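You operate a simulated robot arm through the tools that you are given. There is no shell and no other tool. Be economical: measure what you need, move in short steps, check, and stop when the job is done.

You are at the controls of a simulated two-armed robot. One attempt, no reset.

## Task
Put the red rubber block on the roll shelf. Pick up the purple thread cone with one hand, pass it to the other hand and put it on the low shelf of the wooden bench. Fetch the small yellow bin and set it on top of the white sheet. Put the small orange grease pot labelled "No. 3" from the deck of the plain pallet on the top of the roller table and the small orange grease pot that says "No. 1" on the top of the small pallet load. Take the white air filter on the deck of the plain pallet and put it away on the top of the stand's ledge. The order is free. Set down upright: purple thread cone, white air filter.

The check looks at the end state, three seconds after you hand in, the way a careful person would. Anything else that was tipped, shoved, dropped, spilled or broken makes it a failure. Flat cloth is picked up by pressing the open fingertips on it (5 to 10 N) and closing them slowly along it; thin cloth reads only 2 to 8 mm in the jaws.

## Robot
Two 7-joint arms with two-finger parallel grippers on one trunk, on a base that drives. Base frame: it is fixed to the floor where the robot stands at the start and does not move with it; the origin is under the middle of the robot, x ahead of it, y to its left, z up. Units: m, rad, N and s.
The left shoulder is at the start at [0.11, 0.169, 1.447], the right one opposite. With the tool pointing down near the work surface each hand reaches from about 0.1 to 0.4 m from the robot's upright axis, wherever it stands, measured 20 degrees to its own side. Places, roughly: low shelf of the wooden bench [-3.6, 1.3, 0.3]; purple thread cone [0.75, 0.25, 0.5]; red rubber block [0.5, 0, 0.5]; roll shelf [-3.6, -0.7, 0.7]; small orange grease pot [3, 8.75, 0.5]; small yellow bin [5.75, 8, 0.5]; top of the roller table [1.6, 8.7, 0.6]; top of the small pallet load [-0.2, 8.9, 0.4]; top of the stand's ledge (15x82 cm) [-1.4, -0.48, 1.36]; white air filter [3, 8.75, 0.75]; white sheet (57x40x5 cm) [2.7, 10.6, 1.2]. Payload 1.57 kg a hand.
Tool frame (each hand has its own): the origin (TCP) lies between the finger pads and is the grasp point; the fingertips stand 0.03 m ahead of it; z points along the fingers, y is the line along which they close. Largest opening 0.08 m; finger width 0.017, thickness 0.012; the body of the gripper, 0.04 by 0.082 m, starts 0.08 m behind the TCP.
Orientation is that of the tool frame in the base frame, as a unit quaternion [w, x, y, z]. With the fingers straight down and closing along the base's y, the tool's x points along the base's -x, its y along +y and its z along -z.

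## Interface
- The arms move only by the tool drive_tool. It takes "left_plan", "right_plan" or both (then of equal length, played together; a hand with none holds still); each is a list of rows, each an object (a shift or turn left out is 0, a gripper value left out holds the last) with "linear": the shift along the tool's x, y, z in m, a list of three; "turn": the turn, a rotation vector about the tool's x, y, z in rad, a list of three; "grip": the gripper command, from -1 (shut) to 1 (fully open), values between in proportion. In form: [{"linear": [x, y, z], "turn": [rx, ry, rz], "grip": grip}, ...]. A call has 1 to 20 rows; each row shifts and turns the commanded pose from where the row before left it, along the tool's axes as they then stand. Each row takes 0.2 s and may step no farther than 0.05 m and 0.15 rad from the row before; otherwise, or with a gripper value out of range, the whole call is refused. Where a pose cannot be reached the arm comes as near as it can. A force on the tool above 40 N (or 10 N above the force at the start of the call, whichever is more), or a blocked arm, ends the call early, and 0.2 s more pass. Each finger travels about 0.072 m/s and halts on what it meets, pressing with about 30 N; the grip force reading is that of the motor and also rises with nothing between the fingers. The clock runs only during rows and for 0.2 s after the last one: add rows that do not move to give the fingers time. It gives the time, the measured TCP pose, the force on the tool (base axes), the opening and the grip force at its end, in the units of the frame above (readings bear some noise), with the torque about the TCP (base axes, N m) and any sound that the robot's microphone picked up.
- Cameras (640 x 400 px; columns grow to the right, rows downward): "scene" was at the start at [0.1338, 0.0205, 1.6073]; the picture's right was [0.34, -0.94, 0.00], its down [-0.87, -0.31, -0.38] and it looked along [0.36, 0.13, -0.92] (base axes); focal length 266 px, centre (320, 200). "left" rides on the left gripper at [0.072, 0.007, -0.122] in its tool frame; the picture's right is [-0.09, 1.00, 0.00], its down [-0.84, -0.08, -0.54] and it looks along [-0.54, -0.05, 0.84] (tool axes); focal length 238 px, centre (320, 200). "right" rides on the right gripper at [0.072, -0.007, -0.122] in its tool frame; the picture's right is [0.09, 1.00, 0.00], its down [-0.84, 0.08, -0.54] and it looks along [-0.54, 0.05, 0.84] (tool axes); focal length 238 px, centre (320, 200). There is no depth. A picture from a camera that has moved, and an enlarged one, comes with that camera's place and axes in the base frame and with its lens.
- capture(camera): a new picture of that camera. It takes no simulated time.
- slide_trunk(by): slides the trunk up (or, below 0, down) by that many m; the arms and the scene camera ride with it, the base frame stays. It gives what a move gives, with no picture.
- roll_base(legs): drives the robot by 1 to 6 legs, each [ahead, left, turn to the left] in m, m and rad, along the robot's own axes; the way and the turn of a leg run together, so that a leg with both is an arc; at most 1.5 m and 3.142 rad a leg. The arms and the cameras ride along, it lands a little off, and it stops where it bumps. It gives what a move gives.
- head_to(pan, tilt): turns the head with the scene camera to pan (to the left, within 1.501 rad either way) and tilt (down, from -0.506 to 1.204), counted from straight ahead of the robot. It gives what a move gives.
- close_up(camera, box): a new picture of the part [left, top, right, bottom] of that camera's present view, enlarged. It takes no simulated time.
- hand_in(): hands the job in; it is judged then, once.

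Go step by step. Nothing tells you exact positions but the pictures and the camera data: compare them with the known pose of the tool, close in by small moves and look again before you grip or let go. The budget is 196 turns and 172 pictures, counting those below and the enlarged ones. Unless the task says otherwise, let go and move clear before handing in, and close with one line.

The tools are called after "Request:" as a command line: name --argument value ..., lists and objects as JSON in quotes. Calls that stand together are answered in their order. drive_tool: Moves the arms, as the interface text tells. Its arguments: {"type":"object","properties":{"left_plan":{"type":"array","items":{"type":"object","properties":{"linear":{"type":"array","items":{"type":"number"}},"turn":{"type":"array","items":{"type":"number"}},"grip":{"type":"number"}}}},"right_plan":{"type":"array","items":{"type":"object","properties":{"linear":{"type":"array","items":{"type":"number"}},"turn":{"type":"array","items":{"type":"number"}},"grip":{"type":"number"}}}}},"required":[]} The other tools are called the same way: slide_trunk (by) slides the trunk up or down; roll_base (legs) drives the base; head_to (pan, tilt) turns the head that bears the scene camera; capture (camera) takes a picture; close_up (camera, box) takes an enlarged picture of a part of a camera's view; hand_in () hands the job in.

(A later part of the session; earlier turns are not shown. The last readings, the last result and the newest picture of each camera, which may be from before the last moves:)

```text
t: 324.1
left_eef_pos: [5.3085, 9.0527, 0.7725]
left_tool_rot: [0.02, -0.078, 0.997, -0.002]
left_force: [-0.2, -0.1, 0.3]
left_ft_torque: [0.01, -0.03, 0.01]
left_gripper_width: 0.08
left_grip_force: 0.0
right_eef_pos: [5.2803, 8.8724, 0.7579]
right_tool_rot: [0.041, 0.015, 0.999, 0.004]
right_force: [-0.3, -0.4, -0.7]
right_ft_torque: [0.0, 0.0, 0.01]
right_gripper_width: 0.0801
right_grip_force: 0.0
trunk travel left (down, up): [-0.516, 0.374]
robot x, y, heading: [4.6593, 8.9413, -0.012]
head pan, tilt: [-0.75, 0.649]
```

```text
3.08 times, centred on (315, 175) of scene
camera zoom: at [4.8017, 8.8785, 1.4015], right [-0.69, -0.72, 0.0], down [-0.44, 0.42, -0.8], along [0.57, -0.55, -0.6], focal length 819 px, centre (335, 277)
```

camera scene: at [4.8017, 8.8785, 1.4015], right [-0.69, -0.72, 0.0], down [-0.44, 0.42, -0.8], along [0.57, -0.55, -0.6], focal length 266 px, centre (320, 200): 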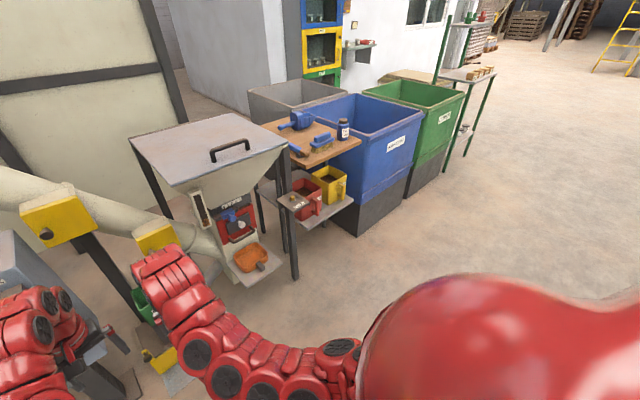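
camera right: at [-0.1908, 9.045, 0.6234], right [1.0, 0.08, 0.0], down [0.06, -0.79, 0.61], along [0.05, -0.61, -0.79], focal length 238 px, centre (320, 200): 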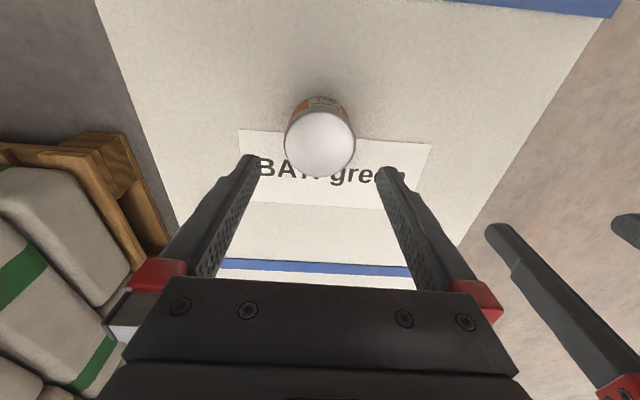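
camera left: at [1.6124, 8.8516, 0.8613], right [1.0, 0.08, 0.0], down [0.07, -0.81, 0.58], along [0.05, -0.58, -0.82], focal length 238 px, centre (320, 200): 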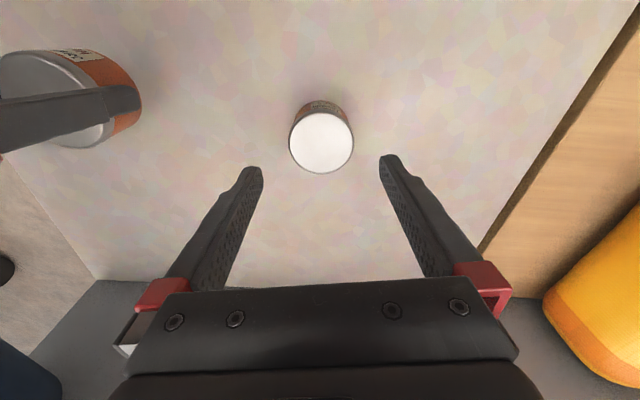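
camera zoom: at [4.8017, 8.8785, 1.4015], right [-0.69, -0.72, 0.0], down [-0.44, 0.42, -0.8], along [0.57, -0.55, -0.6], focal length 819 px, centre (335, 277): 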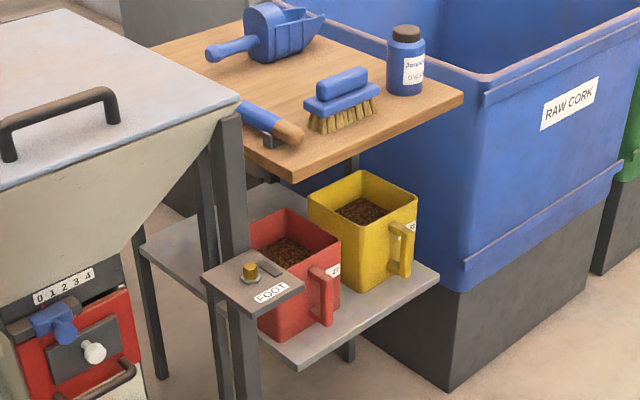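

The bin is full of cork granules, so it must stay level. It has a vertical handle on its west face (x≈5.56, y≈7.975, z 0.51–0.60). I'll strafe there, lower the trunk, and level the right tool horizontally.

Request:
roll_base --legs '[[0.05, 0, 0], [0, -0.9, 0.012]]'

Request:
slide_trunk --by -0.17

Request:
drive_tool --right_plan '[{"turn": [0, -0.14, 0]}, {"turn": [0, -0.14, 0]}, {"turn": [0, -0.14, 0]}, {"turn": [0, -0.14, 0]}, {"turn": [0, -0.14, 0]}, {"turn": [0, -0.14, 0]}, {"turn": [0, -0.14, 0]}, {"turn": [0, -0.14, 0]}, {"turn": [0, -0.14, 0]}, {"turn": [0, -0.14, 0]}, {"turn": [0, -0.09, 0]}]'

Request:
head_to --pan -0.1 --tilt 0.65

Request:
capture --camera "scene"

Request:
capture --camera "right"

```text
t: 329.4
left_eef_pos: [5.3462, 8.1508, 0.7725]
left_tool_rot: [0.021, -0.079, 0.997, 0.0]
left_force: [-0.2, 0.8, -0.5]
left_ft_torque: [0.03, 0.0, -0.02]
left_gripper_width: 0.0798
left_grip_force: 0.1
right_eef_pos: [5.319, 7.9706, 0.7582]
right_tool_rot: [0.04, 0.013, 0.999, 0.004]
right_force: [0.9, 0.0, 0.4]
right_ft_torque: [-0.01, 0.01, 0.01]
right_gripper_width: 0.0801
right_grip_force: 0.2
trunk travel left (down, up): [-0.516, 0.374]
robot x, y, heading: [4.6943, 8.0319, -0.015]
head pan, tilt: [-0.75, 0.649]
```

```text
t: 331.3
left_eef_pos: [5.3467, 8.1493, 0.6025]
left_tool_rot: [0.022, -0.079, 0.997, -0.002]
left_force: [0.9, -0.7, -0.1]
left_ft_torque: [0.01, -0.03, 0.03]
left_gripper_width: 0.0799
left_grip_force: 0.0
right_eef_pos: [5.3192, 7.97, 0.5872]
right_tool_rot: [0.041, 0.012, 0.999, 0.004]
right_force: [-0.4, -0.3, 0.3]
right_ft_torque: [-0.02, -0.03, 0.03]
right_gripper_width: 0.08
right_grip_force: 0.0
trunk travel left (down, up): [-0.346, 0.544]
robot x, y, heading: [4.6972, 8.0331, -0.011]
head pan, tilt: [-0.75, 0.649]
```

```text
t: 333.7
left_eef_pos: [5.3472, 8.1504, 0.603]
left_tool_rot: [0.021, -0.08, 0.997, -0.002]
left_force: [-0.2, 0.2, 0.0]
left_ft_torque: [0.03, 0.02, -0.01]
left_gripper_width: 0.0799
left_grip_force: 0.0
right_eef_pos: [5.3179, 7.9717, 0.5878]
right_tool_rot: [0.708, 0.013, 0.706, -0.005]
right_force: [0.5, 0.6, 0.5]
right_ft_torque: [0.0, -0.02, -0.01]
right_gripper_width: 0.08
right_grip_force: 0.0
trunk travel left (down, up): [-0.346, 0.544]
robot x, y, heading: [4.6981, 8.0356, -0.011]
head pan, tilt: [-0.75, 0.649]
```

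```text
t: 334.8
left_eef_pos: [5.3472, 8.1503, 0.6016]
left_tool_rot: [0.02, -0.08, 0.997, -0.002]
left_force: [-0.2, 0.4, 0.2]
left_ft_torque: [0.0, -0.01, 0.0]
left_gripper_width: 0.0799
left_grip_force: 0.0
right_eef_pos: [5.3191, 7.9708, 0.5883]
right_tool_rot: [0.707, 0.012, 0.707, -0.006]
right_force: [0.7, -0.5, 1.0]
right_ft_torque: [-0.01, 0.0, -0.05]
right_gripper_width: 0.08
right_grip_force: 0.0
trunk travel left (down, up): [-0.346, 0.544]
robot x, y, heading: [4.6924, 8.0311, -0.013]
head pan, tilt: [-0.099, 0.649]
```

```text
65 pictures are left
camera scene: at [4.8641, 8.0242, 1.2315], right [-0.11, -0.99, 0.0], down [-0.6, 0.07, -0.8], along [0.79, -0.09, -0.6], focal length 266 px, centre (320, 200)
```

scene: 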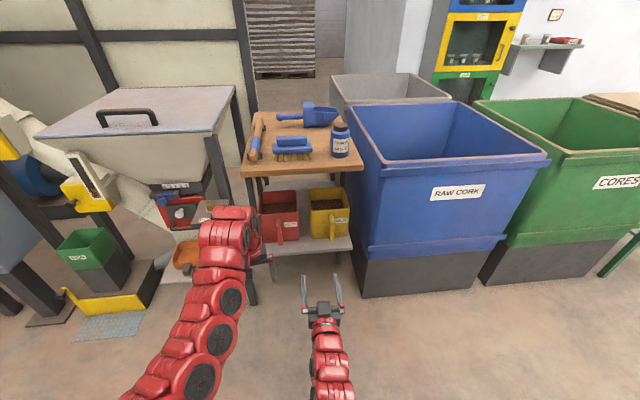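

```text
64 pictures are left
camera right: at [5.1969, 7.9686, 0.5163], right [0.02, 1.0, -0.08], down [-0.54, 0.08, 0.84], along [0.84, 0.02, 0.54], focal length 238 px, centre (320, 200)
```

right: 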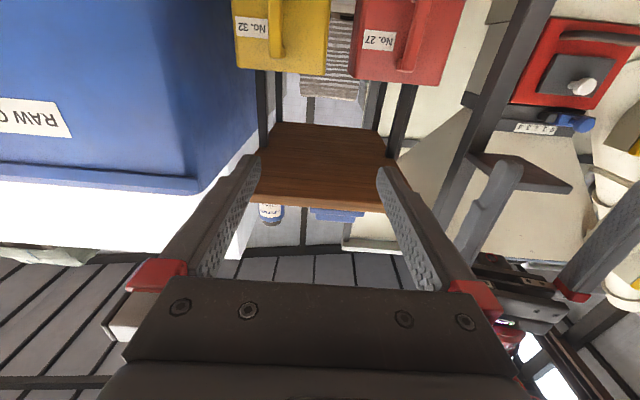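

Request:
close_up --camera "scene" --box '[250, 170, 370, 270]'

Request:
close_up --camera "right" --box '[200, 0, 400, 120]'

```text
4.00 times, centred on (310, 220) of scene
camera zoom: at [4.8641, 8.0242, 1.2315], right [-0.11, -0.99, 0.0], down [-0.6, 0.07, -0.8], along [0.79, -0.09, -0.6], focal length 1065 px, centre (360, 120)
```

zoom: 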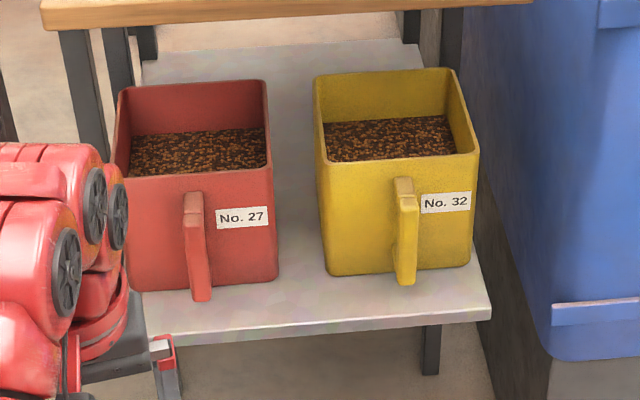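

```text
3.20 times, centred on (300, 60) of right
camera zoom: at [5.1969, 7.9686, 0.5163], right [0.02, 1.0, -0.08], down [-0.54, 0.08, 0.84], along [0.84, 0.02, 0.54], focal length 763 px, centre (384, 648)
```

zoom: 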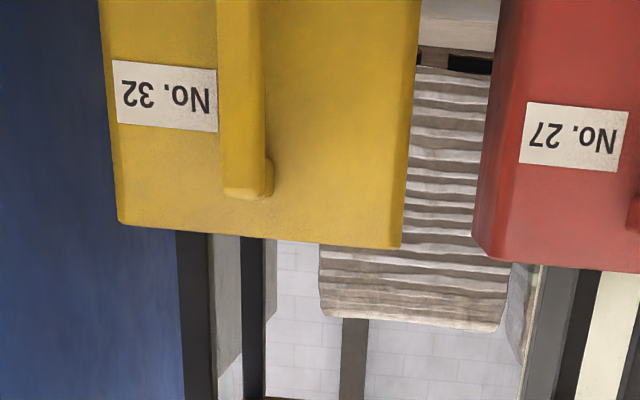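

By triangulation the handle is at about (5.655, 7.886), z 0.415–0.535, with the bin's west face at x≈5.695. I'll lower and align the right hand, and tuck the left back.

Request:
drive_tool --left_plan '[{"linear": [0.03, 0.02, 0.03]}, {"linear": [0.036, 0.02, 0.02]}, {"linear": [0.036, 0.02, 0.02]}, {"linear": [0.036, 0.02, 0.02]}, {"linear": [0.036, 0.02, 0.01]}]' --right_plan '[{"linear": [0.033, -0.028, 0]}, {"linear": [0.033, -0.028, 0]}, {"linear": [0.032, -0.028, 0]}, {}, {}]'

Request:
roll_base --legs '[[0.2, 0, 0]]'

Request:
capture --camera "right"

Request:
capture --camera "scene"

```text
t: 335.9
left_eef_pos: [5.1634, 8.2226, 0.4927]
left_tool_rot: [0.021, -0.08, 0.997, -0.001]
left_force: [-0.3, 0.4, 0.0]
left_ft_torque: [-0.01, -0.01, 0.0]
left_gripper_width: 0.08
left_grip_force: 0.0
left hand out of reach, approached as far as the arm can: row 1
right_eef_pos: [5.3175, 7.8883, 0.4901]
right_tool_rot: [0.707, 0.012, 0.707, -0.006]
right_force: [-0.1, 0.7, -0.7]
right_ft_torque: [-0.02, -0.03, 0.0]
right_gripper_width: 0.08
right_grip_force: 0.2
trunk travel left (down, up): [-0.346, 0.544]
robot x, y, heading: [4.6979, 8.0337, -0.012]
head pan, tilt: [-0.099, 0.649]
```

```text
t: 337.6
left_eef_pos: [5.3642, 8.2204, 0.4923]
left_tool_rot: [0.021, -0.08, 0.997, -0.001]
left_force: [0.3, 0.2, -0.9]
left_ft_torque: [-0.02, 0.04, 0.0]
left_gripper_width: 0.0801
left_grip_force: 0.0
right_eef_pos: [5.5176, 7.8875, 0.4882]
right_tool_rot: [0.707, 0.011, 0.707, -0.005]
right_force: [0.8, 1.2, -0.1]
right_ft_torque: [0.02, -0.01, 0.01]
right_gripper_width: 0.08
right_grip_force: 0.1
trunk travel left (down, up): [-0.346, 0.544]
robot x, y, heading: [4.8977, 8.031, -0.012]
head pan, tilt: [-0.099, 0.649]
```

```text
61 pictures are left
camera right: at [5.395, 7.8849, 0.4172], right [0.02, 1.0, -0.08], down [-0.54, 0.08, 0.84], along [0.84, 0.03, 0.54], focal length 238 px, centre (320, 200)
```

right: 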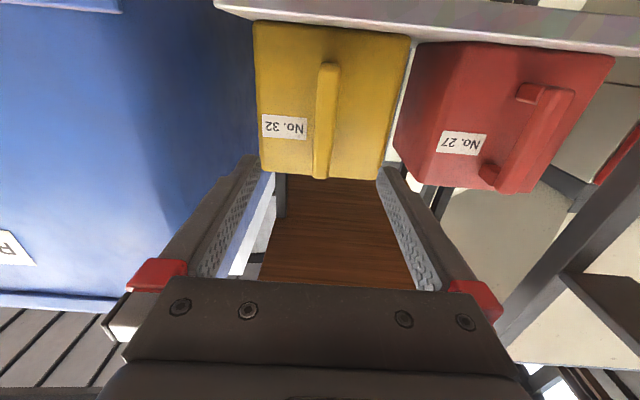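

```text
60 pictures are left
camera scene: at [5.0648, 8.0226, 1.2314], right [-0.11, -0.99, 0.0], down [-0.6, 0.07, -0.8], along [0.79, -0.09, -0.61], focal length 266 px, centre (320, 200)
```

scene: 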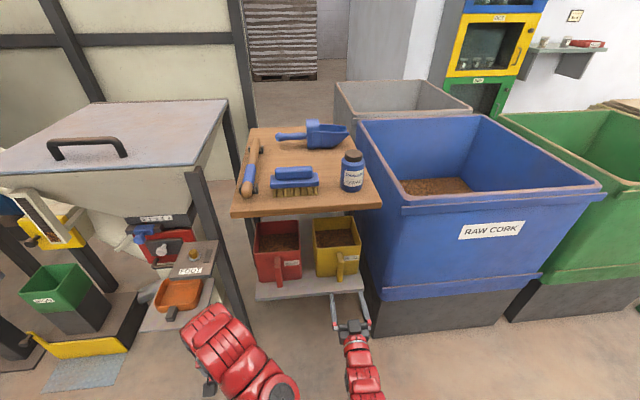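

The handle is centred between the fingers (y≈7.89, z 0.43–0.55). I'll narrow the jaws, advance 13 cm, and check.

Request:
drive_tool --right_plan '[{"grip": 0.4}, {"linear": [0, 0.001, 0.045]}, {"linear": [0, 0.001, 0.045]}, {"linear": [0, 0.001, 0.03]}]'

Request:
capture --camera "right"

```text
t: 338.6
left_eef_pos: [5.3648, 8.2201, 0.4924]
left_tool_rot: [0.021, -0.081, 0.996, -0.002]
left_force: [0.8, 0.1, 0.5]
left_ft_torque: [-0.02, 0.04, 0.02]
left_gripper_width: 0.0799
left_grip_force: 0.2
right_eef_pos: [5.6373, 7.8911, 0.4904]
right_tool_rot: [0.707, 0.011, 0.707, -0.005]
right_force: [-1.2, -0.3, 0.6]
right_ft_torque: [0.01, 0.01, 0.0]
right_gripper_width: 0.0558
right_grip_force: 0.1
trunk travel left (down, up): [-0.346, 0.544]
robot x, y, heading: [4.8983, 8.0307, -0.011]
head pan, tilt: [-0.099, 0.649]
```

```text
59 pictures are left
camera right: at [5.5148, 7.8865, 0.4177], right [0.02, 1.0, -0.08], down [-0.54, 0.08, 0.84], along [0.84, 0.03, 0.54], focal length 238 px, centre (320, 200)
```

right: 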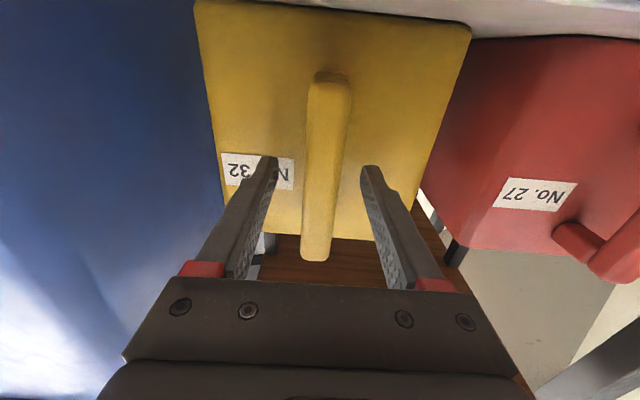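

Request:
drive_tool --right_plan '[{"linear": [0, 0.001, 0.012]}, {"grip": 0.0}, {"grip": -0.4}, {"grip": -1}, {"grip": -1}]'

Request:
capture --camera "right"

```text
t: 339.8
left_eef_pos: [5.3657, 8.2206, 0.4919]
left_tool_rot: [0.021, -0.08, 0.997, -0.001]
left_force: [-0.7, -0.3, 0.3]
left_ft_torque: [0.02, -0.04, 0.02]
left_gripper_width: 0.0802
left_grip_force: 0.0
right_eef_pos: [5.6479, 7.8899, 0.4887]
right_tool_rot: [0.707, 0.011, 0.707, -0.005]
right_force: [2.1, -1.3, 0.4]
right_ft_torque: [-0.34, -0.09, 0.16]
right_gripper_width: 0.0197
right_grip_force: 30.1
trunk travel left (down, up): [-0.346, 0.544]
robot x, y, heading: [4.8982, 8.032, -0.009]
head pan, tilt: [-0.099, 0.649]
```

```text
58 pictures are left
camera right: at [5.5261, 7.8871, 0.4171], right [0.02, 1.0, -0.08], down [-0.54, 0.08, 0.84], along [0.84, 0.03, 0.54], focal length 238 px, centre (320, 200)
```

right: 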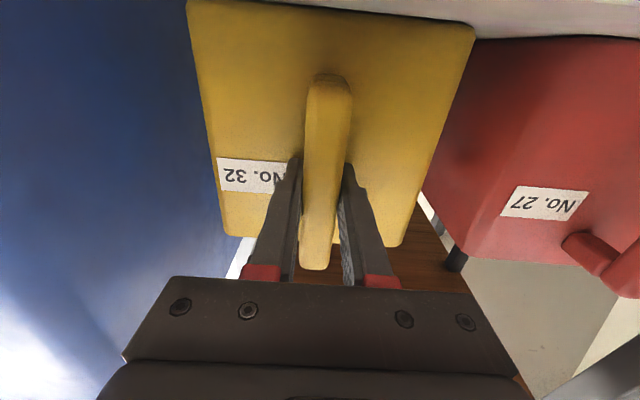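

Handle gripped (0.0197 m). I'll lift 3 cm slowly and check for droop.

Request:
drive_tool --right_plan '[{"linear": [-0.006, 0, 0], "grip": -1}, {"linear": [-0.008, 0, 0]}, {"linear": [-0.008, 0, 0]}, {"linear": [-0.008, 0, 0]}, {}]'

Request:
capture --camera "right"

Request:
close_up --camera "scene" --box '[240, 190, 400, 330]'

```text
t: 340.9
left_eef_pos: [5.3638, 8.2205, 0.4914]
left_tool_rot: [0.021, -0.081, 0.997, -0.002]
left_force: [-0.4, 0.2, 1.2]
left_ft_torque: [0.03, 0.0, -0.04]
left_gripper_width: 0.0801
left_grip_force: 0.1
right_eef_pos: [5.6491, 7.8897, 0.5199]
right_tool_rot: [0.707, 0.011, 0.707, -0.005]
right_force: [0.2, -0.4, -5.1]
right_ft_torque: [0.01, 0.38, -0.01]
right_gripper_width: 0.0199
right_grip_force: 30.2
trunk travel left (down, up): [-0.346, 0.544]
robot x, y, heading: [4.8978, 8.0331, -0.011]
head pan, tilt: [-0.099, 0.649]
```

```text
57 pictures are left
camera right: at [5.5265, 7.8863, 0.4472], right [0.02, 1.0, -0.08], down [-0.54, 0.08, 0.84], along [0.84, 0.03, 0.54], focal length 238 px, centre (320, 200)
```

right: 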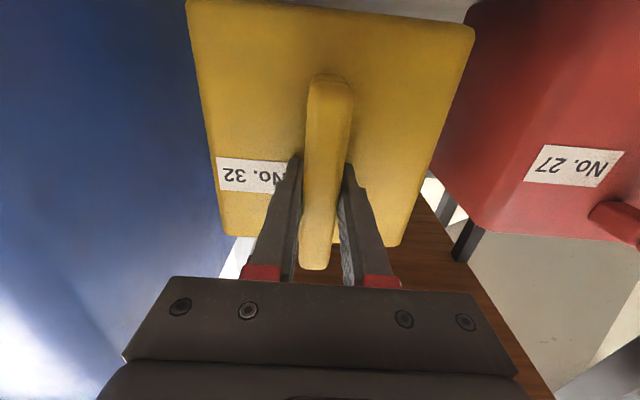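

```text
2.86 times, centred on (320, 260) of scene
camera zoom: at [5.0647, 8.0225, 1.2314], right [-0.11, -0.99, 0.0], down [-0.6, 0.07, -0.8], along [0.79, -0.09, -0.61], focal length 760 px, centre (320, 29)
```

zoom: 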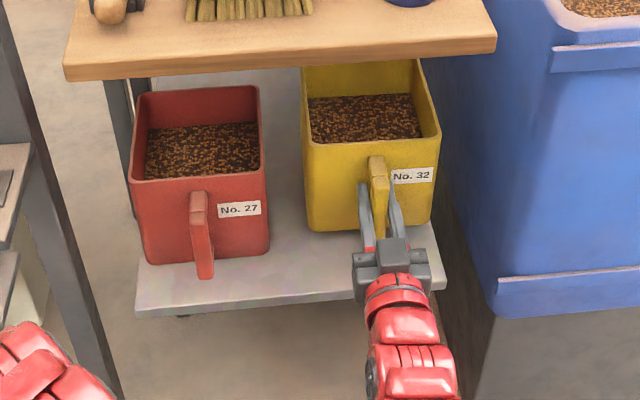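

The bin lifts level (about 0.5 kg). I'll back out, pull the bin in toward the body, then strafe north to the lane.

Request:
roll_base --legs '[[-0.22, 0, 0]]'

Request:
drive_tool --right_plan '[{"linear": [0, 0, -0.02]}, {"linear": [0, 0, -0.03]}, {"linear": [0, 0, -0.03]}, {"linear": [0, 0, -0.03]}, {"linear": [0, 0, -0.03]}, {"linear": [0, 0, -0.03]}, {"linear": [0, 0, -0.02]}]'

Request:
capture --camera "scene"

```text
t: 342.6
left_eef_pos: [5.1465, 8.2203, 0.4917]
left_tool_rot: [0.022, -0.079, 0.997, -0.002]
left_force: [-0.1, 1.1, 0.0]
left_ft_torque: [0.03, 0.02, -0.02]
left_gripper_width: 0.0801
left_grip_force: 0.0
right_eef_pos: [5.4293, 7.8878, 0.5195]
right_tool_rot: [0.707, 0.013, 0.707, -0.006]
right_force: [-0.6, -0.2, -3.7]
right_ft_torque: [0.01, 0.44, 0.01]
right_gripper_width: 0.0198
right_grip_force: 29.9
trunk travel left (down, up): [-0.346, 0.544]
robot x, y, heading: [4.6776, 8.0305, -0.014]
head pan, tilt: [-0.099, 0.649]
```

```text
t: 344.2
left_eef_pos: [5.1466, 8.2215, 0.4927]
left_tool_rot: [0.02, -0.079, 0.997, -0.002]
left_force: [0.6, 0.5, 0.7]
left_ft_torque: [-0.01, -0.01, 0.0]
left_gripper_width: 0.0799
left_grip_force: 0.2
right_eef_pos: [5.24, 7.8927, 0.5202]
right_tool_rot: [0.707, 0.012, 0.707, -0.007]
right_force: [0.3, 0.5, -3.4]
right_ft_torque: [0.05, 0.42, 0.01]
right_gripper_width: 0.0198
right_grip_force: 30.4
trunk travel left (down, up): [-0.346, 0.544]
robot x, y, heading: [4.6799, 8.034, -0.015]
head pan, tilt: [-0.099, 0.649]
```

```text
55 pictures are left
camera scene: at [4.846, 8.0242, 1.2314], right [-0.11, -0.99, 0.0], down [-0.6, 0.07, -0.8], along [0.79, -0.09, -0.6], focal length 266 px, centre (320, 200)
```

scene: 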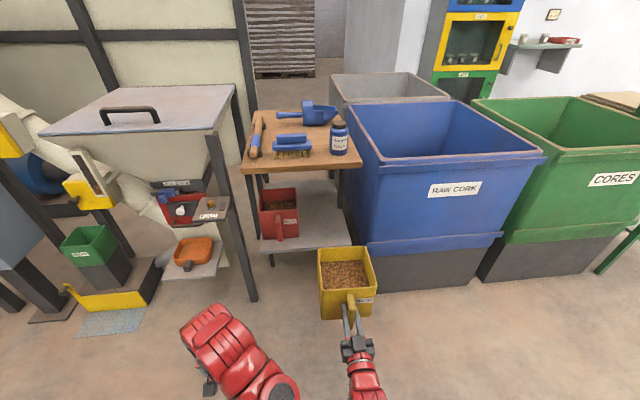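

Bin is level and tucked in. I'll strafe to the lane, reverse west along it to x≈2.57, and turn to face the sheet rack.

Request:
roll_base --legs '[[0, 1.48, 0], [-1.05, 0, 0], [-1.05, 0, 0], [0, 0, 1.585]]'

Request:
head_to --pan 0.0 --tilt 0.4

Request:
capture --camera "scene"

```text
t: 365.6
left_eef_pos: [2.4108, 10.0688, 0.4911]
left_tool_rot: [-0.016, 0.759, -0.65, -0.014]
left_force: [-0.1, -0.1, 0.1]
left_ft_torque: [-0.05, 0.0, -0.06]
left_gripper_width: 0.0799
left_grip_force: 0.0
right_eef_pos: [2.74, 10.161, 0.5202]
right_tool_rot: [0.505, -0.49, 0.51, 0.494]
right_force: [0.3, -0.5, -4.3]
right_ft_torque: [-0.44, 0.03, 0.01]
right_gripper_width: 0.0197
right_grip_force: 30.2
trunk travel left (down, up): [-0.346, 0.544]
robot x, y, heading: [2.5952, 9.6033, 1.551]
head pan, tilt: [-0.099, 0.649]
```

```text
t: 366.4
left_eef_pos: [2.409, 10.0689, 0.492]
left_tool_rot: [-0.017, 0.76, -0.65, -0.014]
left_force: [0.0, 0.3, -0.5]
left_ft_torque: [-0.02, 0.01, 0.0]
left_gripper_width: 0.0799
left_grip_force: 0.1
right_eef_pos: [2.739, 10.1606, 0.5204]
right_tool_rot: [0.504, -0.491, 0.51, 0.495]
right_force: [1.2, -1.0, -4.7]
right_ft_torque: [-0.41, 0.01, 0.03]
right_gripper_width: 0.0199
right_grip_force: 30.1
trunk travel left (down, up): [-0.346, 0.544]
robot x, y, heading: [2.5934, 9.6019, 1.557]
head pan, tilt: [0.0, 0.4]
```

```text
54 pictures are left
camera scene: at [2.5976, 9.7747, 1.2538], right [1.0, -0.02, 0.0], down [-0.01, -0.39, -0.92], along [0.01, 0.92, -0.39], focal length 266 px, centre (320, 200)
```

scene: 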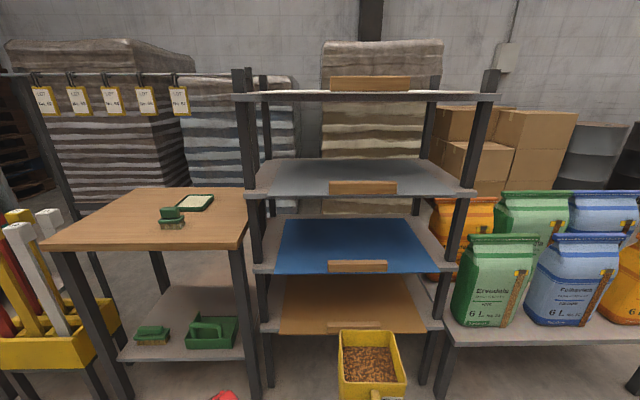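

The white sheet on the top tier has a wooden clip at its front centre (x≈2.63–2.80, up to z≈1.27). I'll back off a bit, raise the trunk fully, and look at the top.

Request:
roll_base --legs '[[-0.15, 0, 0.015]]'

Request:
slide_trunk --by 0.53

Request:
drive_tool --right_plan '[{"linear": [-0.02, 0, 0.015]}, {"linear": [-0.03, 0, 0.02]}, {"linear": [-0.03, 0, 0.02]}, {"linear": [-0.03, 0, 0.02]}, {"linear": [-0.03, 0, 0.02]}, {"linear": [-0.03, 0, 0.02]}, {"linear": [-0.03, 0, 0.02]}, {"linear": [-0.03, 0, 0.01]}, {"linear": [-0.03, 0, 0]}, {"linear": [-0.03, 0, 0]}, {"linear": [-0.03, 0, 0]}]'

Request:
head_to --pan -0.1 --tilt 0.5

Request:
capture --camera "scene"

```text
t: 367.8
left_eef_pos: [2.4013, 9.9183, 0.493]
left_tool_rot: [-0.016, 0.763, -0.646, -0.015]
left_force: [0.3, -0.4, -0.3]
left_ft_torque: [0.01, 0.0, -0.02]
left_gripper_width: 0.08
left_grip_force: 0.0
right_eef_pos: [2.7297, 10.0138, 0.52]
right_tool_rot: [0.502, -0.494, 0.506, 0.498]
right_force: [-0.4, -0.6, -3.9]
right_ft_torque: [-0.43, 0.03, 0.04]
right_gripper_width: 0.0198
right_grip_force: 29.9
trunk travel left (down, up): [-0.346, 0.544]
robot x, y, heading: [2.5949, 9.4551, 1.569]
head pan, tilt: [0.0, 0.4]
```

```text
refused: 0.53 is not a number from -0.4 to 0.4
```

```text
t: 370.1
left_eef_pos: [2.4024, 9.9185, 0.492]
left_tool_rot: [-0.016, 0.763, -0.646, -0.013]
left_force: [-0.6, 0.4, -0.2]
left_ft_torque: [-0.01, -0.01, -0.02]
left_gripper_width: 0.0798
left_grip_force: 0.0
right_eef_pos: [2.7355, 10.1584, 0.8397]
right_tool_rot: [0.5, -0.494, 0.507, 0.498]
right_force: [-0.2, 0.2, -4.1]
right_ft_torque: [-0.4, -0.01, 0.04]
right_gripper_width: 0.02
right_grip_force: 30.3
trunk travel left (down, up): [-0.346, 0.544]
robot x, y, heading: [2.5925, 9.4509, 1.566]
head pan, tilt: [0.0, 0.4]
```

```text
t: 370.8
left_eef_pos: [2.4024, 9.9186, 0.4916]
left_tool_rot: [-0.016, 0.764, -0.645, -0.015]
left_force: [-0.6, 0.3, 0.1]
left_ft_torque: [-0.02, 0.07, 0.01]
left_gripper_width: 0.0802
left_grip_force: 0.1
right_eef_pos: [2.7355, 10.1575, 0.839]
right_tool_rot: [0.502, -0.494, 0.507, 0.497]
right_force: [-1.0, 0.6, -4.3]
right_ft_torque: [-0.42, 0.0, 0.0]
right_gripper_width: 0.0199
right_grip_force: 30.0
trunk travel left (down, up): [-0.346, 0.544]
robot x, y, heading: [2.5931, 9.4559, 1.569]
head pan, tilt: [-0.099, 0.499]
```

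```text
53 pictures are left
camera scene: at [2.6029, 9.6244, 1.2448], right [0.99, -0.1, 0.0], down [-0.05, -0.48, -0.88], along [0.09, 0.87, -0.48], focal length 266 px, centre (320, 200)
```

scene: 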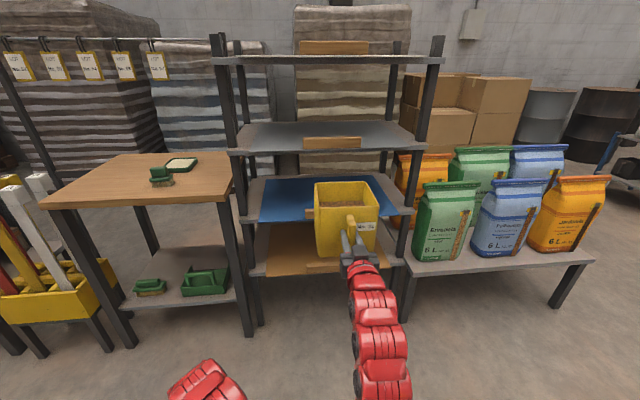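

Request:
roll_base --legs '[[-0.08, 0, 0]]'

Request:
slide_trunk --by 0.4

Request:
slide_trunk --by 0.14

Request:
head_to --pan -0.1 --tilt 0.6

Request:
capture --camera "scene"

```text
t: 371.9
left_eef_pos: [2.4019, 9.8393, 0.4925]
left_tool_rot: [-0.016, 0.764, -0.645, -0.014]
left_force: [0.0, -0.6, 0.3]
left_ft_torque: [-0.01, -0.01, 0.0]
left_gripper_width: 0.0801
left_grip_force: 0.0
right_eef_pos: [2.736, 10.0795, 0.841]
right_tool_rot: [0.502, -0.494, 0.506, 0.498]
right_force: [-0.3, 0.7, -3.4]
right_ft_torque: [-0.44, 0.0, 0.01]
right_gripper_width: 0.0199
right_grip_force: 30.1
trunk travel left (down, up): [-0.346, 0.544]
robot x, y, heading: [2.5916, 9.367, 1.564]
head pan, tilt: [-0.099, 0.499]
```

```text
t: 375.7
left_eef_pos: [2.402, 9.8399, 0.8916]
left_tool_rot: [-0.016, 0.764, -0.645, -0.013]
left_force: [-0.2, -0.1, 1.4]
left_ft_torque: [0.0, -0.02, -0.02]
left_gripper_width: 0.0801
left_grip_force: 0.0
right_eef_pos: [2.7359, 10.0796, 1.2389]
right_tool_rot: [0.502, -0.494, 0.506, 0.497]
right_force: [-0.5, 0.4, -4.2]
right_ft_torque: [-0.41, 0.03, -0.03]
right_gripper_width: 0.0198
right_grip_force: 30.2
trunk travel left (down, up): [-0.746, 0.144]
robot x, y, heading: [2.5946, 9.3713, 1.565]
head pan, tilt: [-0.099, 0.499]
```

```text
t: 377.4
left_eef_pos: [2.4023, 9.839, 1.0325]
left_tool_rot: [-0.016, 0.763, -0.646, -0.014]
left_force: [-0.5, 0.8, -0.7]
left_ft_torque: [0.03, 0.0, -0.03]
left_gripper_width: 0.0798
left_grip_force: 0.0
right_eef_pos: [2.7346, 10.0805, 1.3796]
right_tool_rot: [0.502, -0.494, 0.507, 0.497]
right_force: [-0.4, -0.7, -4.3]
right_ft_torque: [-0.4, -0.02, 0.02]
right_gripper_width: 0.0197
right_grip_force: 29.6
trunk travel left (down, up): [-0.886, 0.004]
robot x, y, heading: [2.5882, 9.375, 1.565]
head pan, tilt: [-0.099, 0.499]
```

```text
t: 378.1
left_eef_pos: [2.4015, 9.84, 1.0316]
left_tool_rot: [-0.016, 0.764, -0.645, -0.014]
left_force: [-0.5, 0.1, -0.5]
left_ft_torque: [-0.04, 0.02, 0.0]
left_gripper_width: 0.08
left_grip_force: 0.1
right_eef_pos: [2.7346, 10.0791, 1.3794]
right_tool_rot: [0.502, -0.494, 0.507, 0.497]
right_force: [0.2, -0.3, -3.9]
right_ft_torque: [-0.45, 0.03, 0.0]
right_gripper_width: 0.0198
right_grip_force: 30.1
trunk travel left (down, up): [-0.886, 0.004]
robot x, y, heading: [2.595, 9.375, 1.567]
head pan, tilt: [-0.099, 0.6]
```

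```text
52 pictures are left
camera scene: at [2.6026, 9.5432, 1.7757], right [0.99, -0.1, 0.0], down [-0.06, -0.56, -0.82], along [0.08, 0.82, -0.57], focal length 266 px, centre (320, 200)
```

scene: 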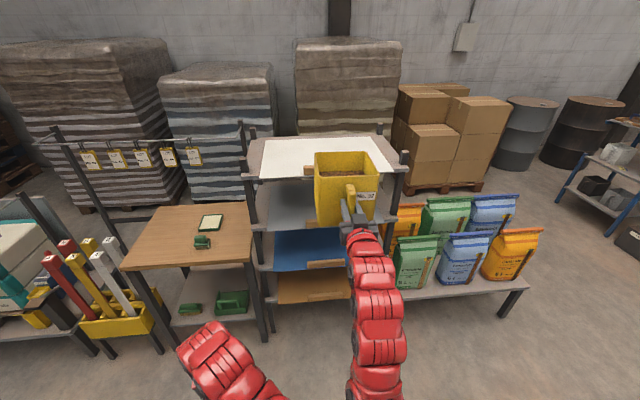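

The sheet spans about x 2.45–2.99, y 10.5–10.93. I'll shift right 0.12 m to clear the clip, raise a little and roll in.

Request:
drive_tool --right_plan '[{"linear": [-0.015, 0, 0]}, {"linear": [-0.015, 0, 0]}]'

Request:
roll_base --legs '[[0, -0.12, 0], [0.3, 0, 0]]'

Request:
capture --camera "scene"

Request:
capture --camera "right"

```text
t: 378.6
left_eef_pos: [2.4027, 9.8393, 1.0317]
left_tool_rot: [-0.016, 0.764, -0.645, -0.013]
left_force: [0.4, 0.8, 0.6]
left_ft_torque: [-0.01, 0.0, -0.01]
left_gripper_width: 0.0801
left_grip_force: 0.1
right_eef_pos: [2.7364, 10.0791, 1.4105]
right_tool_rot: [0.501, -0.494, 0.507, 0.498]
right_force: [0.4, 0.4, -4.3]
right_ft_torque: [-0.45, -0.02, -0.06]
right_gripper_width: 0.0197
right_grip_force: 30.4
trunk travel left (down, up): [-0.886, 0.004]
robot x, y, heading: [2.5955, 9.3717, 1.562]
head pan, tilt: [-0.099, 0.6]
```

```text
t: 381.5
left_eef_pos: [2.5181, 10.1377, 1.0327]
left_tool_rot: [-0.017, 0.765, -0.644, -0.014]
left_force: [0.4, -1.1, 0.1]
left_ft_torque: [0.03, -0.02, -0.01]
left_gripper_width: 0.0799
left_grip_force: 0.1
right_eef_pos: [2.8505, 10.3784, 1.4107]
right_tool_rot: [0.502, -0.494, 0.506, 0.498]
right_force: [-0.3, -0.9, -3.7]
right_ft_torque: [-0.4, 0.03, -0.02]
right_gripper_width: 0.0196
right_grip_force: 30.0
trunk travel left (down, up): [-0.886, 0.004]
robot x, y, heading: [2.7103, 9.6724, 1.568]
head pan, tilt: [-0.099, 0.6]
```

```text
51 pictures are left
camera scene: at [2.7208, 9.8412, 1.7759], right [1.0, -0.1, 0.0], down [-0.05, -0.56, -0.83], along [0.08, 0.82, -0.56], focal length 266 px, centre (320, 200)
```

scene: 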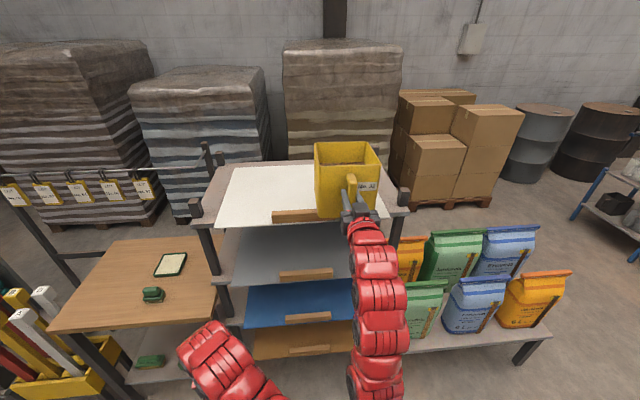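

```text
50 pictures are left
camera right: at [2.8558, 10.2567, 1.3389], right [-1.0, 0.01, -0.08], down [-0.08, -0.54, 0.84], along [-0.04, 0.84, 0.54], focal length 238 px, centre (320, 200)
```

right: 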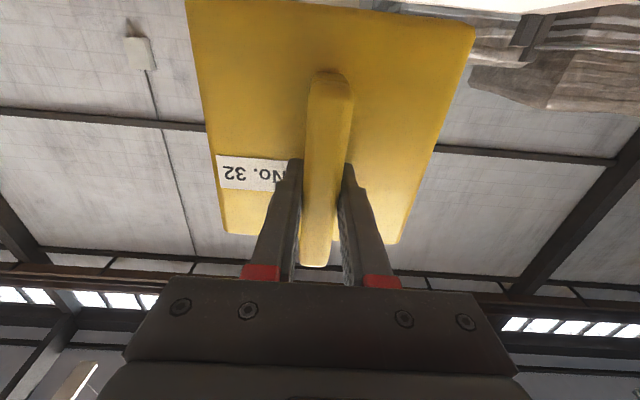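

Sheet near edge y≈10.52, right edge x≈3.0. I'll go in another 0.2 m so the bin centre is near (2.85, 10.70).

Request:
roll_base --legs '[[0.12, 0, 0]]'

Request:
drive_tool --right_plan '[{"linear": [0, 0, 0.03]}, {"linear": [0, 0, 0.03]}, {"linear": [0.015, 0, 0.025]}, {"linear": [0.02, 0, 0]}]'

Request:
capture --camera "scene"

Request:
capture --camera "right"

```text
t: 382.8
left_eef_pos: [2.5188, 10.259, 1.0318]
left_tool_rot: [-0.016, 0.765, -0.644, -0.014]
left_force: [-0.6, 0.0, -0.7]
left_ft_torque: [0.03, -0.02, -0.04]
left_gripper_width: 0.0798
left_grip_force: 0.0
right_eef_pos: [2.8515, 10.4991, 1.4104]
right_tool_rot: [0.5, -0.495, 0.505, 0.5]
right_force: [0.4, 0.2, -3.9]
right_ft_torque: [-0.43, 0.03, 0.01]
right_gripper_width: 0.02
right_grip_force: 29.3
trunk travel left (down, up): [-0.886, 0.004]
robot x, y, heading: [2.7097, 9.793, 1.575]
head pan, tilt: [-0.099, 0.6]
```

```text
t: 383.8
left_eef_pos: [2.5201, 10.2596, 1.0333]
left_tool_rot: [-0.016, 0.765, -0.643, -0.015]
left_force: [0.1, -1.0, 1.0]
left_ft_torque: [0.01, 0.0, 0.01]
left_gripper_width: 0.08
left_grip_force: 0.1
right_eef_pos: [2.8546, 10.5821, 1.3748]
right_tool_rot: [0.5, -0.495, 0.505, 0.5]
right_force: [0.6, 0.0, -3.8]
right_ft_torque: [-0.42, 0.0, 0.01]
right_gripper_width: 0.02
right_grip_force: 30.1
trunk travel left (down, up): [-0.886, 0.004]
robot x, y, heading: [2.709, 9.7934, 1.577]
head pan, tilt: [-0.099, 0.6]
```

```text
49 pictures are left
camera scene: at [2.7212, 9.963, 1.7758], right [1.0, -0.1, 0.0], down [-0.06, -0.56, -0.83], along [0.08, 0.82, -0.56], focal length 266 px, centre (320, 200)
```

scene: 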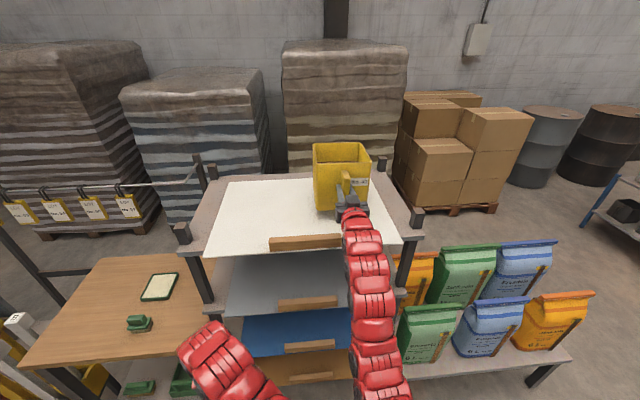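

```text
48 pictures are left
camera right: at [2.8584, 10.461, 1.3035], right [-1.0, 0.01, -0.08], down [-0.08, -0.54, 0.84], along [-0.03, 0.84, 0.54], focal length 238 px, centre (320, 200)
```

right: 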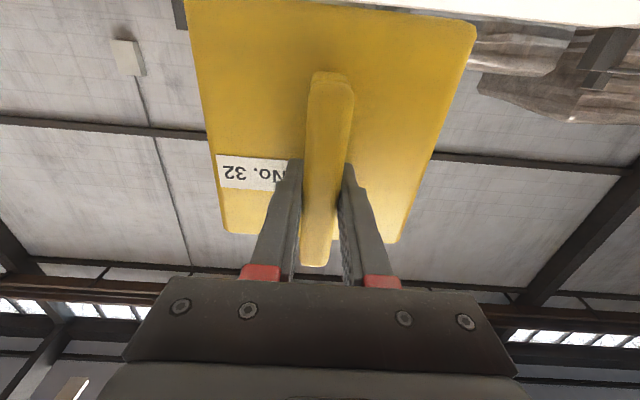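

I'll shift 2.5 cm right of the clip, then lower in small steps until contact.

Request:
drive_tool --right_plan '[{"linear": [0, -0.025, 0.005]}, {"linear": [0.01, 0, 0]}, {"linear": [0.008, 0, 0]}, {"linear": [0.005, 0, 0]}, {"linear": [0.005, 0, 0]}]'

Request:
close_up --camera "scene" --box '[260, 130, 440, 270]'

```text
t: 385.0
left_eef_pos: [2.5188, 10.2585, 1.031]
left_tool_rot: [-0.016, 0.765, -0.644, -0.013]
left_force: [0.6, -0.1, 0.5]
left_ft_torque: [-0.03, 0.01, -0.03]
left_gripper_width: 0.0799
left_grip_force: 0.1
right_eef_pos: [2.8765, 10.5892, 1.3482]
right_tool_rot: [0.501, -0.496, 0.505, 0.499]
right_force: [-0.2, -0.5, -3.9]
right_ft_torque: [-0.39, 0.03, 0.01]
right_gripper_width: 0.0199
right_grip_force: 30.0
trunk travel left (down, up): [-0.886, 0.004]
robot x, y, heading: [2.7153, 9.7954, 1.573]
head pan, tilt: [-0.099, 0.6]
```

```text
2.86 times, centred on (350, 200) of scene
camera zoom: at [2.7206, 9.9639, 1.7757], right [1.0, -0.1, 0.0], down [-0.06, -0.56, -0.82], along [0.08, 0.82, -0.57], focal length 760 px, centre (234, 200)
```

zoom: 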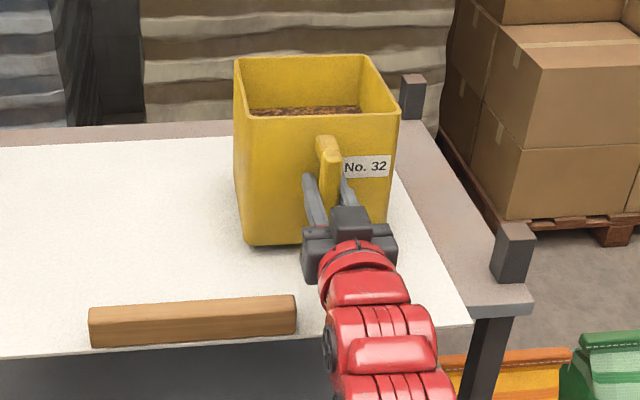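

Request:
drive_tool --right_plan '[{"linear": [0.004, 0, 0]}, {"linear": [0.004, 0, 0]}, {"linear": [0.003, 0, 0]}, {"linear": [0.003, 0, 0]}]'

```text
t: 386.0
left_eef_pos: [2.5194, 10.2585, 1.0328]
left_tool_rot: [-0.017, 0.765, -0.644, -0.014]
left_force: [-0.2, 0.8, 0.9]
left_ft_torque: [0.0, 0.0, 0.0]
left_gripper_width: 0.0799
left_grip_force: 0.1
right_eef_pos: [2.8767, 10.5899, 1.3338]
right_tool_rot: [0.502, -0.495, 0.505, 0.499]
right_force: [0.2, -2.0, 2.9]
right_ft_torque: [0.88, -0.52, -0.01]
right_gripper_width: 0.0201
right_grip_force: 30.4
trunk travel left (down, up): [-0.886, 0.004]
robot x, y, heading: [2.7109, 9.7901, 1.574]
head pan, tilt: [-0.099, 0.6]
```

Contact (weight transferred). I'll open gently and withdraw straight back.

Request:
drive_tool --right_plan '[{"grip": -0.4}, {"grip": -0.1}, {"grip": 0.2}, {"grip": 0.4}, {}, {"linear": [0, 0, -0.03]}, {"linear": [0, 0, -0.04]}, {"linear": [-0.02, 0, -0.04]}]'

Request:
close_up --camera "scene" --box '[240, 120, 440, 280]'

```text
t: 387.8
left_eef_pos: [2.5187, 10.2582, 1.0322]
left_tool_rot: [-0.017, 0.765, -0.644, -0.015]
left_force: [0.4, -0.5, 0.2]
left_ft_torque: [0.01, -0.02, 0.0]
left_gripper_width: 0.0798
left_grip_force: 0.0
right_eef_pos: [2.8762, 10.4786, 1.3533]
right_tool_rot: [0.501, -0.494, 0.506, 0.499]
right_force: [-0.3, -0.5, 0.4]
right_ft_torque: [0.03, -0.01, -0.02]
right_gripper_width: 0.0559
right_grip_force: 0.0
trunk travel left (down, up): [-0.886, 0.004]
robot x, y, heading: [2.7104, 9.7921, 1.578]
head pan, tilt: [-0.099, 0.6]
```

```text
2.50 times, centred on (340, 200) of scene
camera zoom: at [2.7209, 9.9618, 1.7759], right [1.0, -0.1, 0.0], down [-0.06, -0.56, -0.83], along [0.08, 0.82, -0.56], focal length 665 px, centre (270, 200)
```

zoom: 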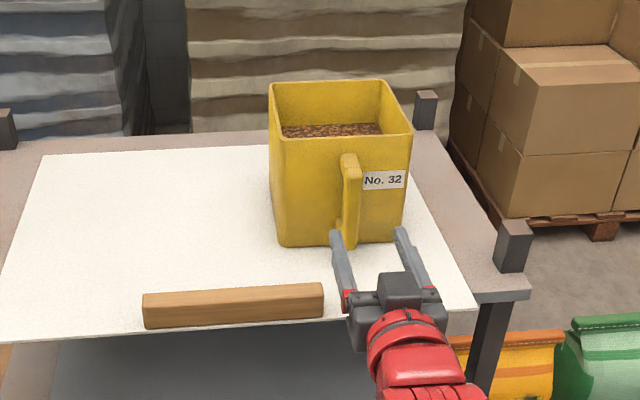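

The bin stands on the white sheet. Next is the air filter: retreat, tuck the right hand, and turn to face the pallet.

Request:
roll_base --legs '[[-0.25, 0, 0], [0, 0, -3.14], [0, 0.33, 0]]'

Request:
drive_tool --right_plan '[{"turn": [0, 0.13, 0], "grip": 1}, {"turn": [0, 0.13, 0]}, {"turn": [0, 0.13, 0]}, {"turn": [0, 0.13, 0]}, {"turn": [0, 0.13, 0]}]'

Request:
slide_trunk --by -0.4

Request:
head_to --pan 0.0 --tilt 0.8

Request:
capture --camera "scene"

Request:
capture --camera "right"

```text
t: 398.8
left_eef_pos: [3.2179, 9.0673, 1.0307]
left_tool_rot: [0.015, 0.655, 0.755, -0.017]
left_force: [0.2, -0.2, -0.2]
left_ft_torque: [-0.01, -0.01, -0.02]
left_gripper_width: 0.08
left_grip_force: 0.2
right_eef_pos: [2.8531, 8.8577, 1.353]
right_tool_rot: [0.491, 0.514, 0.486, -0.508]
right_force: [-0.3, -0.3, 0.3]
right_ft_torque: [-0.01, -0.01, -0.01]
right_gripper_width: 0.0559
right_grip_force: 0.1
trunk travel left (down, up): [-0.886, 0.004]
robot x, y, heading: [3.0361, 9.5389, -1.597]
head pan, tilt: [-0.099, 0.6]
```

```text
t: 400.0
left_eef_pos: [3.2167, 9.0685, 1.0309]
left_tool_rot: [0.014, 0.656, 0.754, -0.016]
left_force: [-0.1, -0.4, -0.4]
left_ft_torque: [0.0, -0.01, 0.01]
left_gripper_width: 0.0799
left_grip_force: 0.0
right_eef_pos: [2.8538, 8.8586, 1.3526]
right_tool_rot: [0.349, 0.626, 0.597, -0.359]
right_force: [0.6, -0.6, -0.7]
right_ft_torque: [0.0, 0.01, 0.01]
right_gripper_width: 0.0801
right_grip_force: 0.0
right hand out of reach, approached as far as the arm can: row 5
trunk travel left (down, up): [-0.886, 0.004]
robot x, y, heading: [3.0393, 9.5368, -1.602]
head pan, tilt: [-0.099, 0.6]
```

```text
t: 403.8
left_eef_pos: [3.2171, 9.0688, 0.6326]
left_tool_rot: [0.014, 0.655, 0.755, -0.017]
left_force: [0.0, 0.4, 0.5]
left_ft_torque: [0.03, -0.03, -0.01]
left_gripper_width: 0.08
left_grip_force: 0.0
right_eef_pos: [2.8526, 8.8585, 0.9527]
right_tool_rot: [0.349, 0.627, 0.596, -0.36]
right_force: [-0.6, 0.3, -0.8]
right_ft_torque: [0.01, 0.01, -0.02]
right_gripper_width: 0.08
right_grip_force: 0.0
trunk travel left (down, up): [-0.486, 0.404]
robot x, y, heading: [3.0372, 9.5365, -1.602]
head pan, tilt: [-0.099, 0.6]
```

```text
t: 404.5
left_eef_pos: [3.2166, 9.0677, 0.6321]
left_tool_rot: [0.013, 0.655, 0.755, -0.016]
left_force: [-0.1, -0.2, -0.4]
left_ft_torque: [-0.01, -0.03, -0.01]
left_gripper_width: 0.0799
left_grip_force: 0.1
right_eef_pos: [2.8532, 8.8592, 0.9527]
right_tool_rot: [0.35, 0.626, 0.597, -0.359]
right_force: [-0.9, -1.1, -0.3]
right_ft_torque: [0.01, -0.01, 0.01]
right_gripper_width: 0.0801
right_grip_force: 0.0
trunk travel left (down, up): [-0.486, 0.404]
robot x, y, heading: [3.0373, 9.5354, -1.598]
head pan, tilt: [0.0, 0.799]
```

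```text
45 pictures are left
camera scene: at [3.0329, 9.3788, 1.3589], right [-1.0, 0.03, 0.0], down [0.02, 0.72, -0.7], along [-0.02, -0.7, -0.72], focal length 266 px, centre (320, 200)
```

scene: 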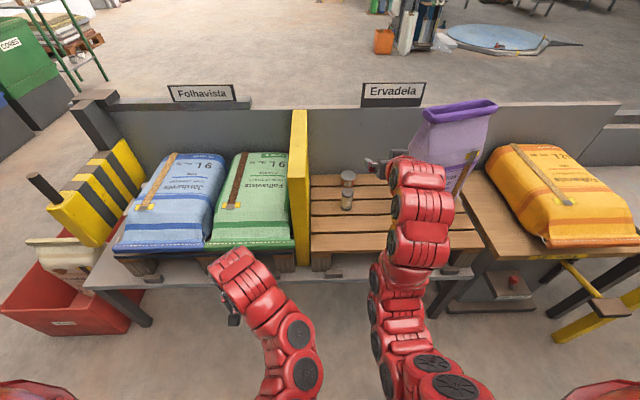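

```text
44 pictures are left
camera right: at [2.8528, 9.0004, 0.9513], right [1.0, 0.0, -0.07], down [0.07, 0.05, 1.0], along [0.01, -1.0, 0.05], focal length 238 px, centre (320, 200)
```

right: 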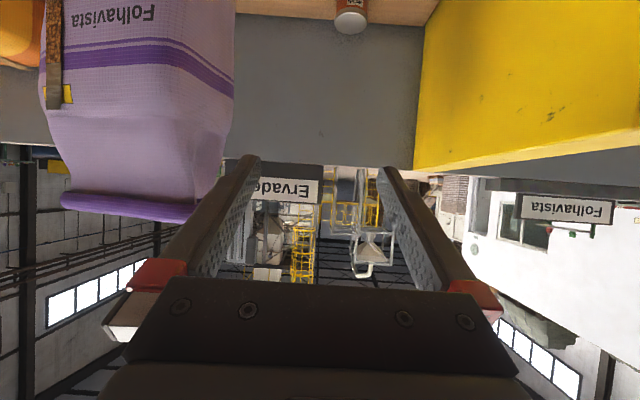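

Request:
close_up --camera "scene" --box '[300, 150, 420, 270]'

```text
3.33 times, centred on (360, 210) of scene
camera zoom: at [3.0329, 9.3788, 1.3589], right [-1.0, 0.03, 0.0], down [0.02, 0.72, -0.7], along [-0.02, -0.7, -0.72], focal length 887 px, centre (187, 167)
```

zoom: 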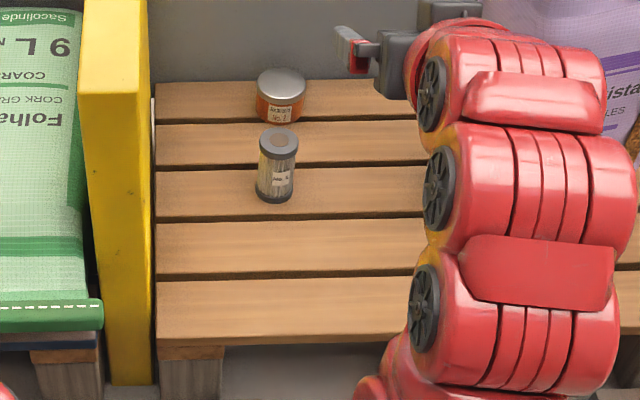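

Filter at about (2.911, 8.677), z 0.605–0.675; pot No. 2 behind it at y≈8.56. I'll align the right hand (60° pitch), lower the trunk 0.25 m, and look.

Request:
drive_tool --right_plan '[{"linear": [0, 0.029, 0]}, {"linear": [0, 0.029, 0]}]'

Request:
slide_trunk --by -0.25

Request:
capture --camera "right"

```text
t: 405.1
left_eef_pos: [3.217, 9.0676, 0.6321]
left_tool_rot: [0.013, 0.655, 0.755, -0.016]
left_force: [0.4, 0.2, 0.1]
left_ft_torque: [-0.01, -0.01, -0.03]
left_gripper_width: 0.0802
left_grip_force: 0.1
right_eef_pos: [2.9116, 8.856, 0.9549]
right_tool_rot: [0.349, 0.627, 0.596, -0.36]
right_force: [-0.1, -0.8, 0.2]
right_ft_torque: [-0.03, 0.03, 0.01]
right_gripper_width: 0.08
right_grip_force: 0.1
trunk travel left (down, up): [-0.486, 0.404]
robot x, y, heading: [3.0393, 9.5375, -1.601]
head pan, tilt: [0.0, 0.799]
```

```text
t: 407.7
left_eef_pos: [3.2161, 9.0684, 0.3824]
left_tool_rot: [0.014, 0.655, 0.756, -0.016]
left_force: [-1.1, -0.7, 0.4]
left_ft_torque: [-0.01, -0.01, -0.01]
left_gripper_width: 0.0798
left_grip_force: 0.1
right_eef_pos: [2.9108, 8.8552, 0.7046]
right_tool_rot: [0.349, 0.627, 0.596, -0.36]
right_force: [0.8, -0.1, -0.5]
right_ft_torque: [0.05, -0.02, -0.02]
right_gripper_width: 0.0802
right_grip_force: 0.1
trunk travel left (down, up): [-0.236, 0.654]
robot x, y, heading: [3.0386, 9.5416, -1.606]
head pan, tilt: [0.0, 0.799]
```

```text
42 pictures are left
camera right: at [2.9108, 8.9982, 0.7026], right [1.0, 0.0, -0.07], down [0.07, 0.05, 1.0], along [0.01, -1.0, 0.05], focal length 238 px, centre (320, 200)
```

right: 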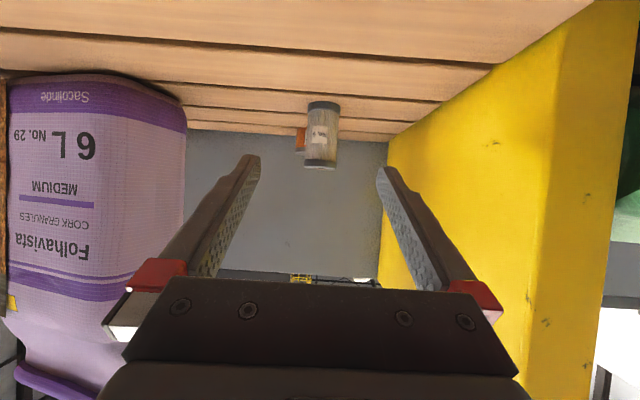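

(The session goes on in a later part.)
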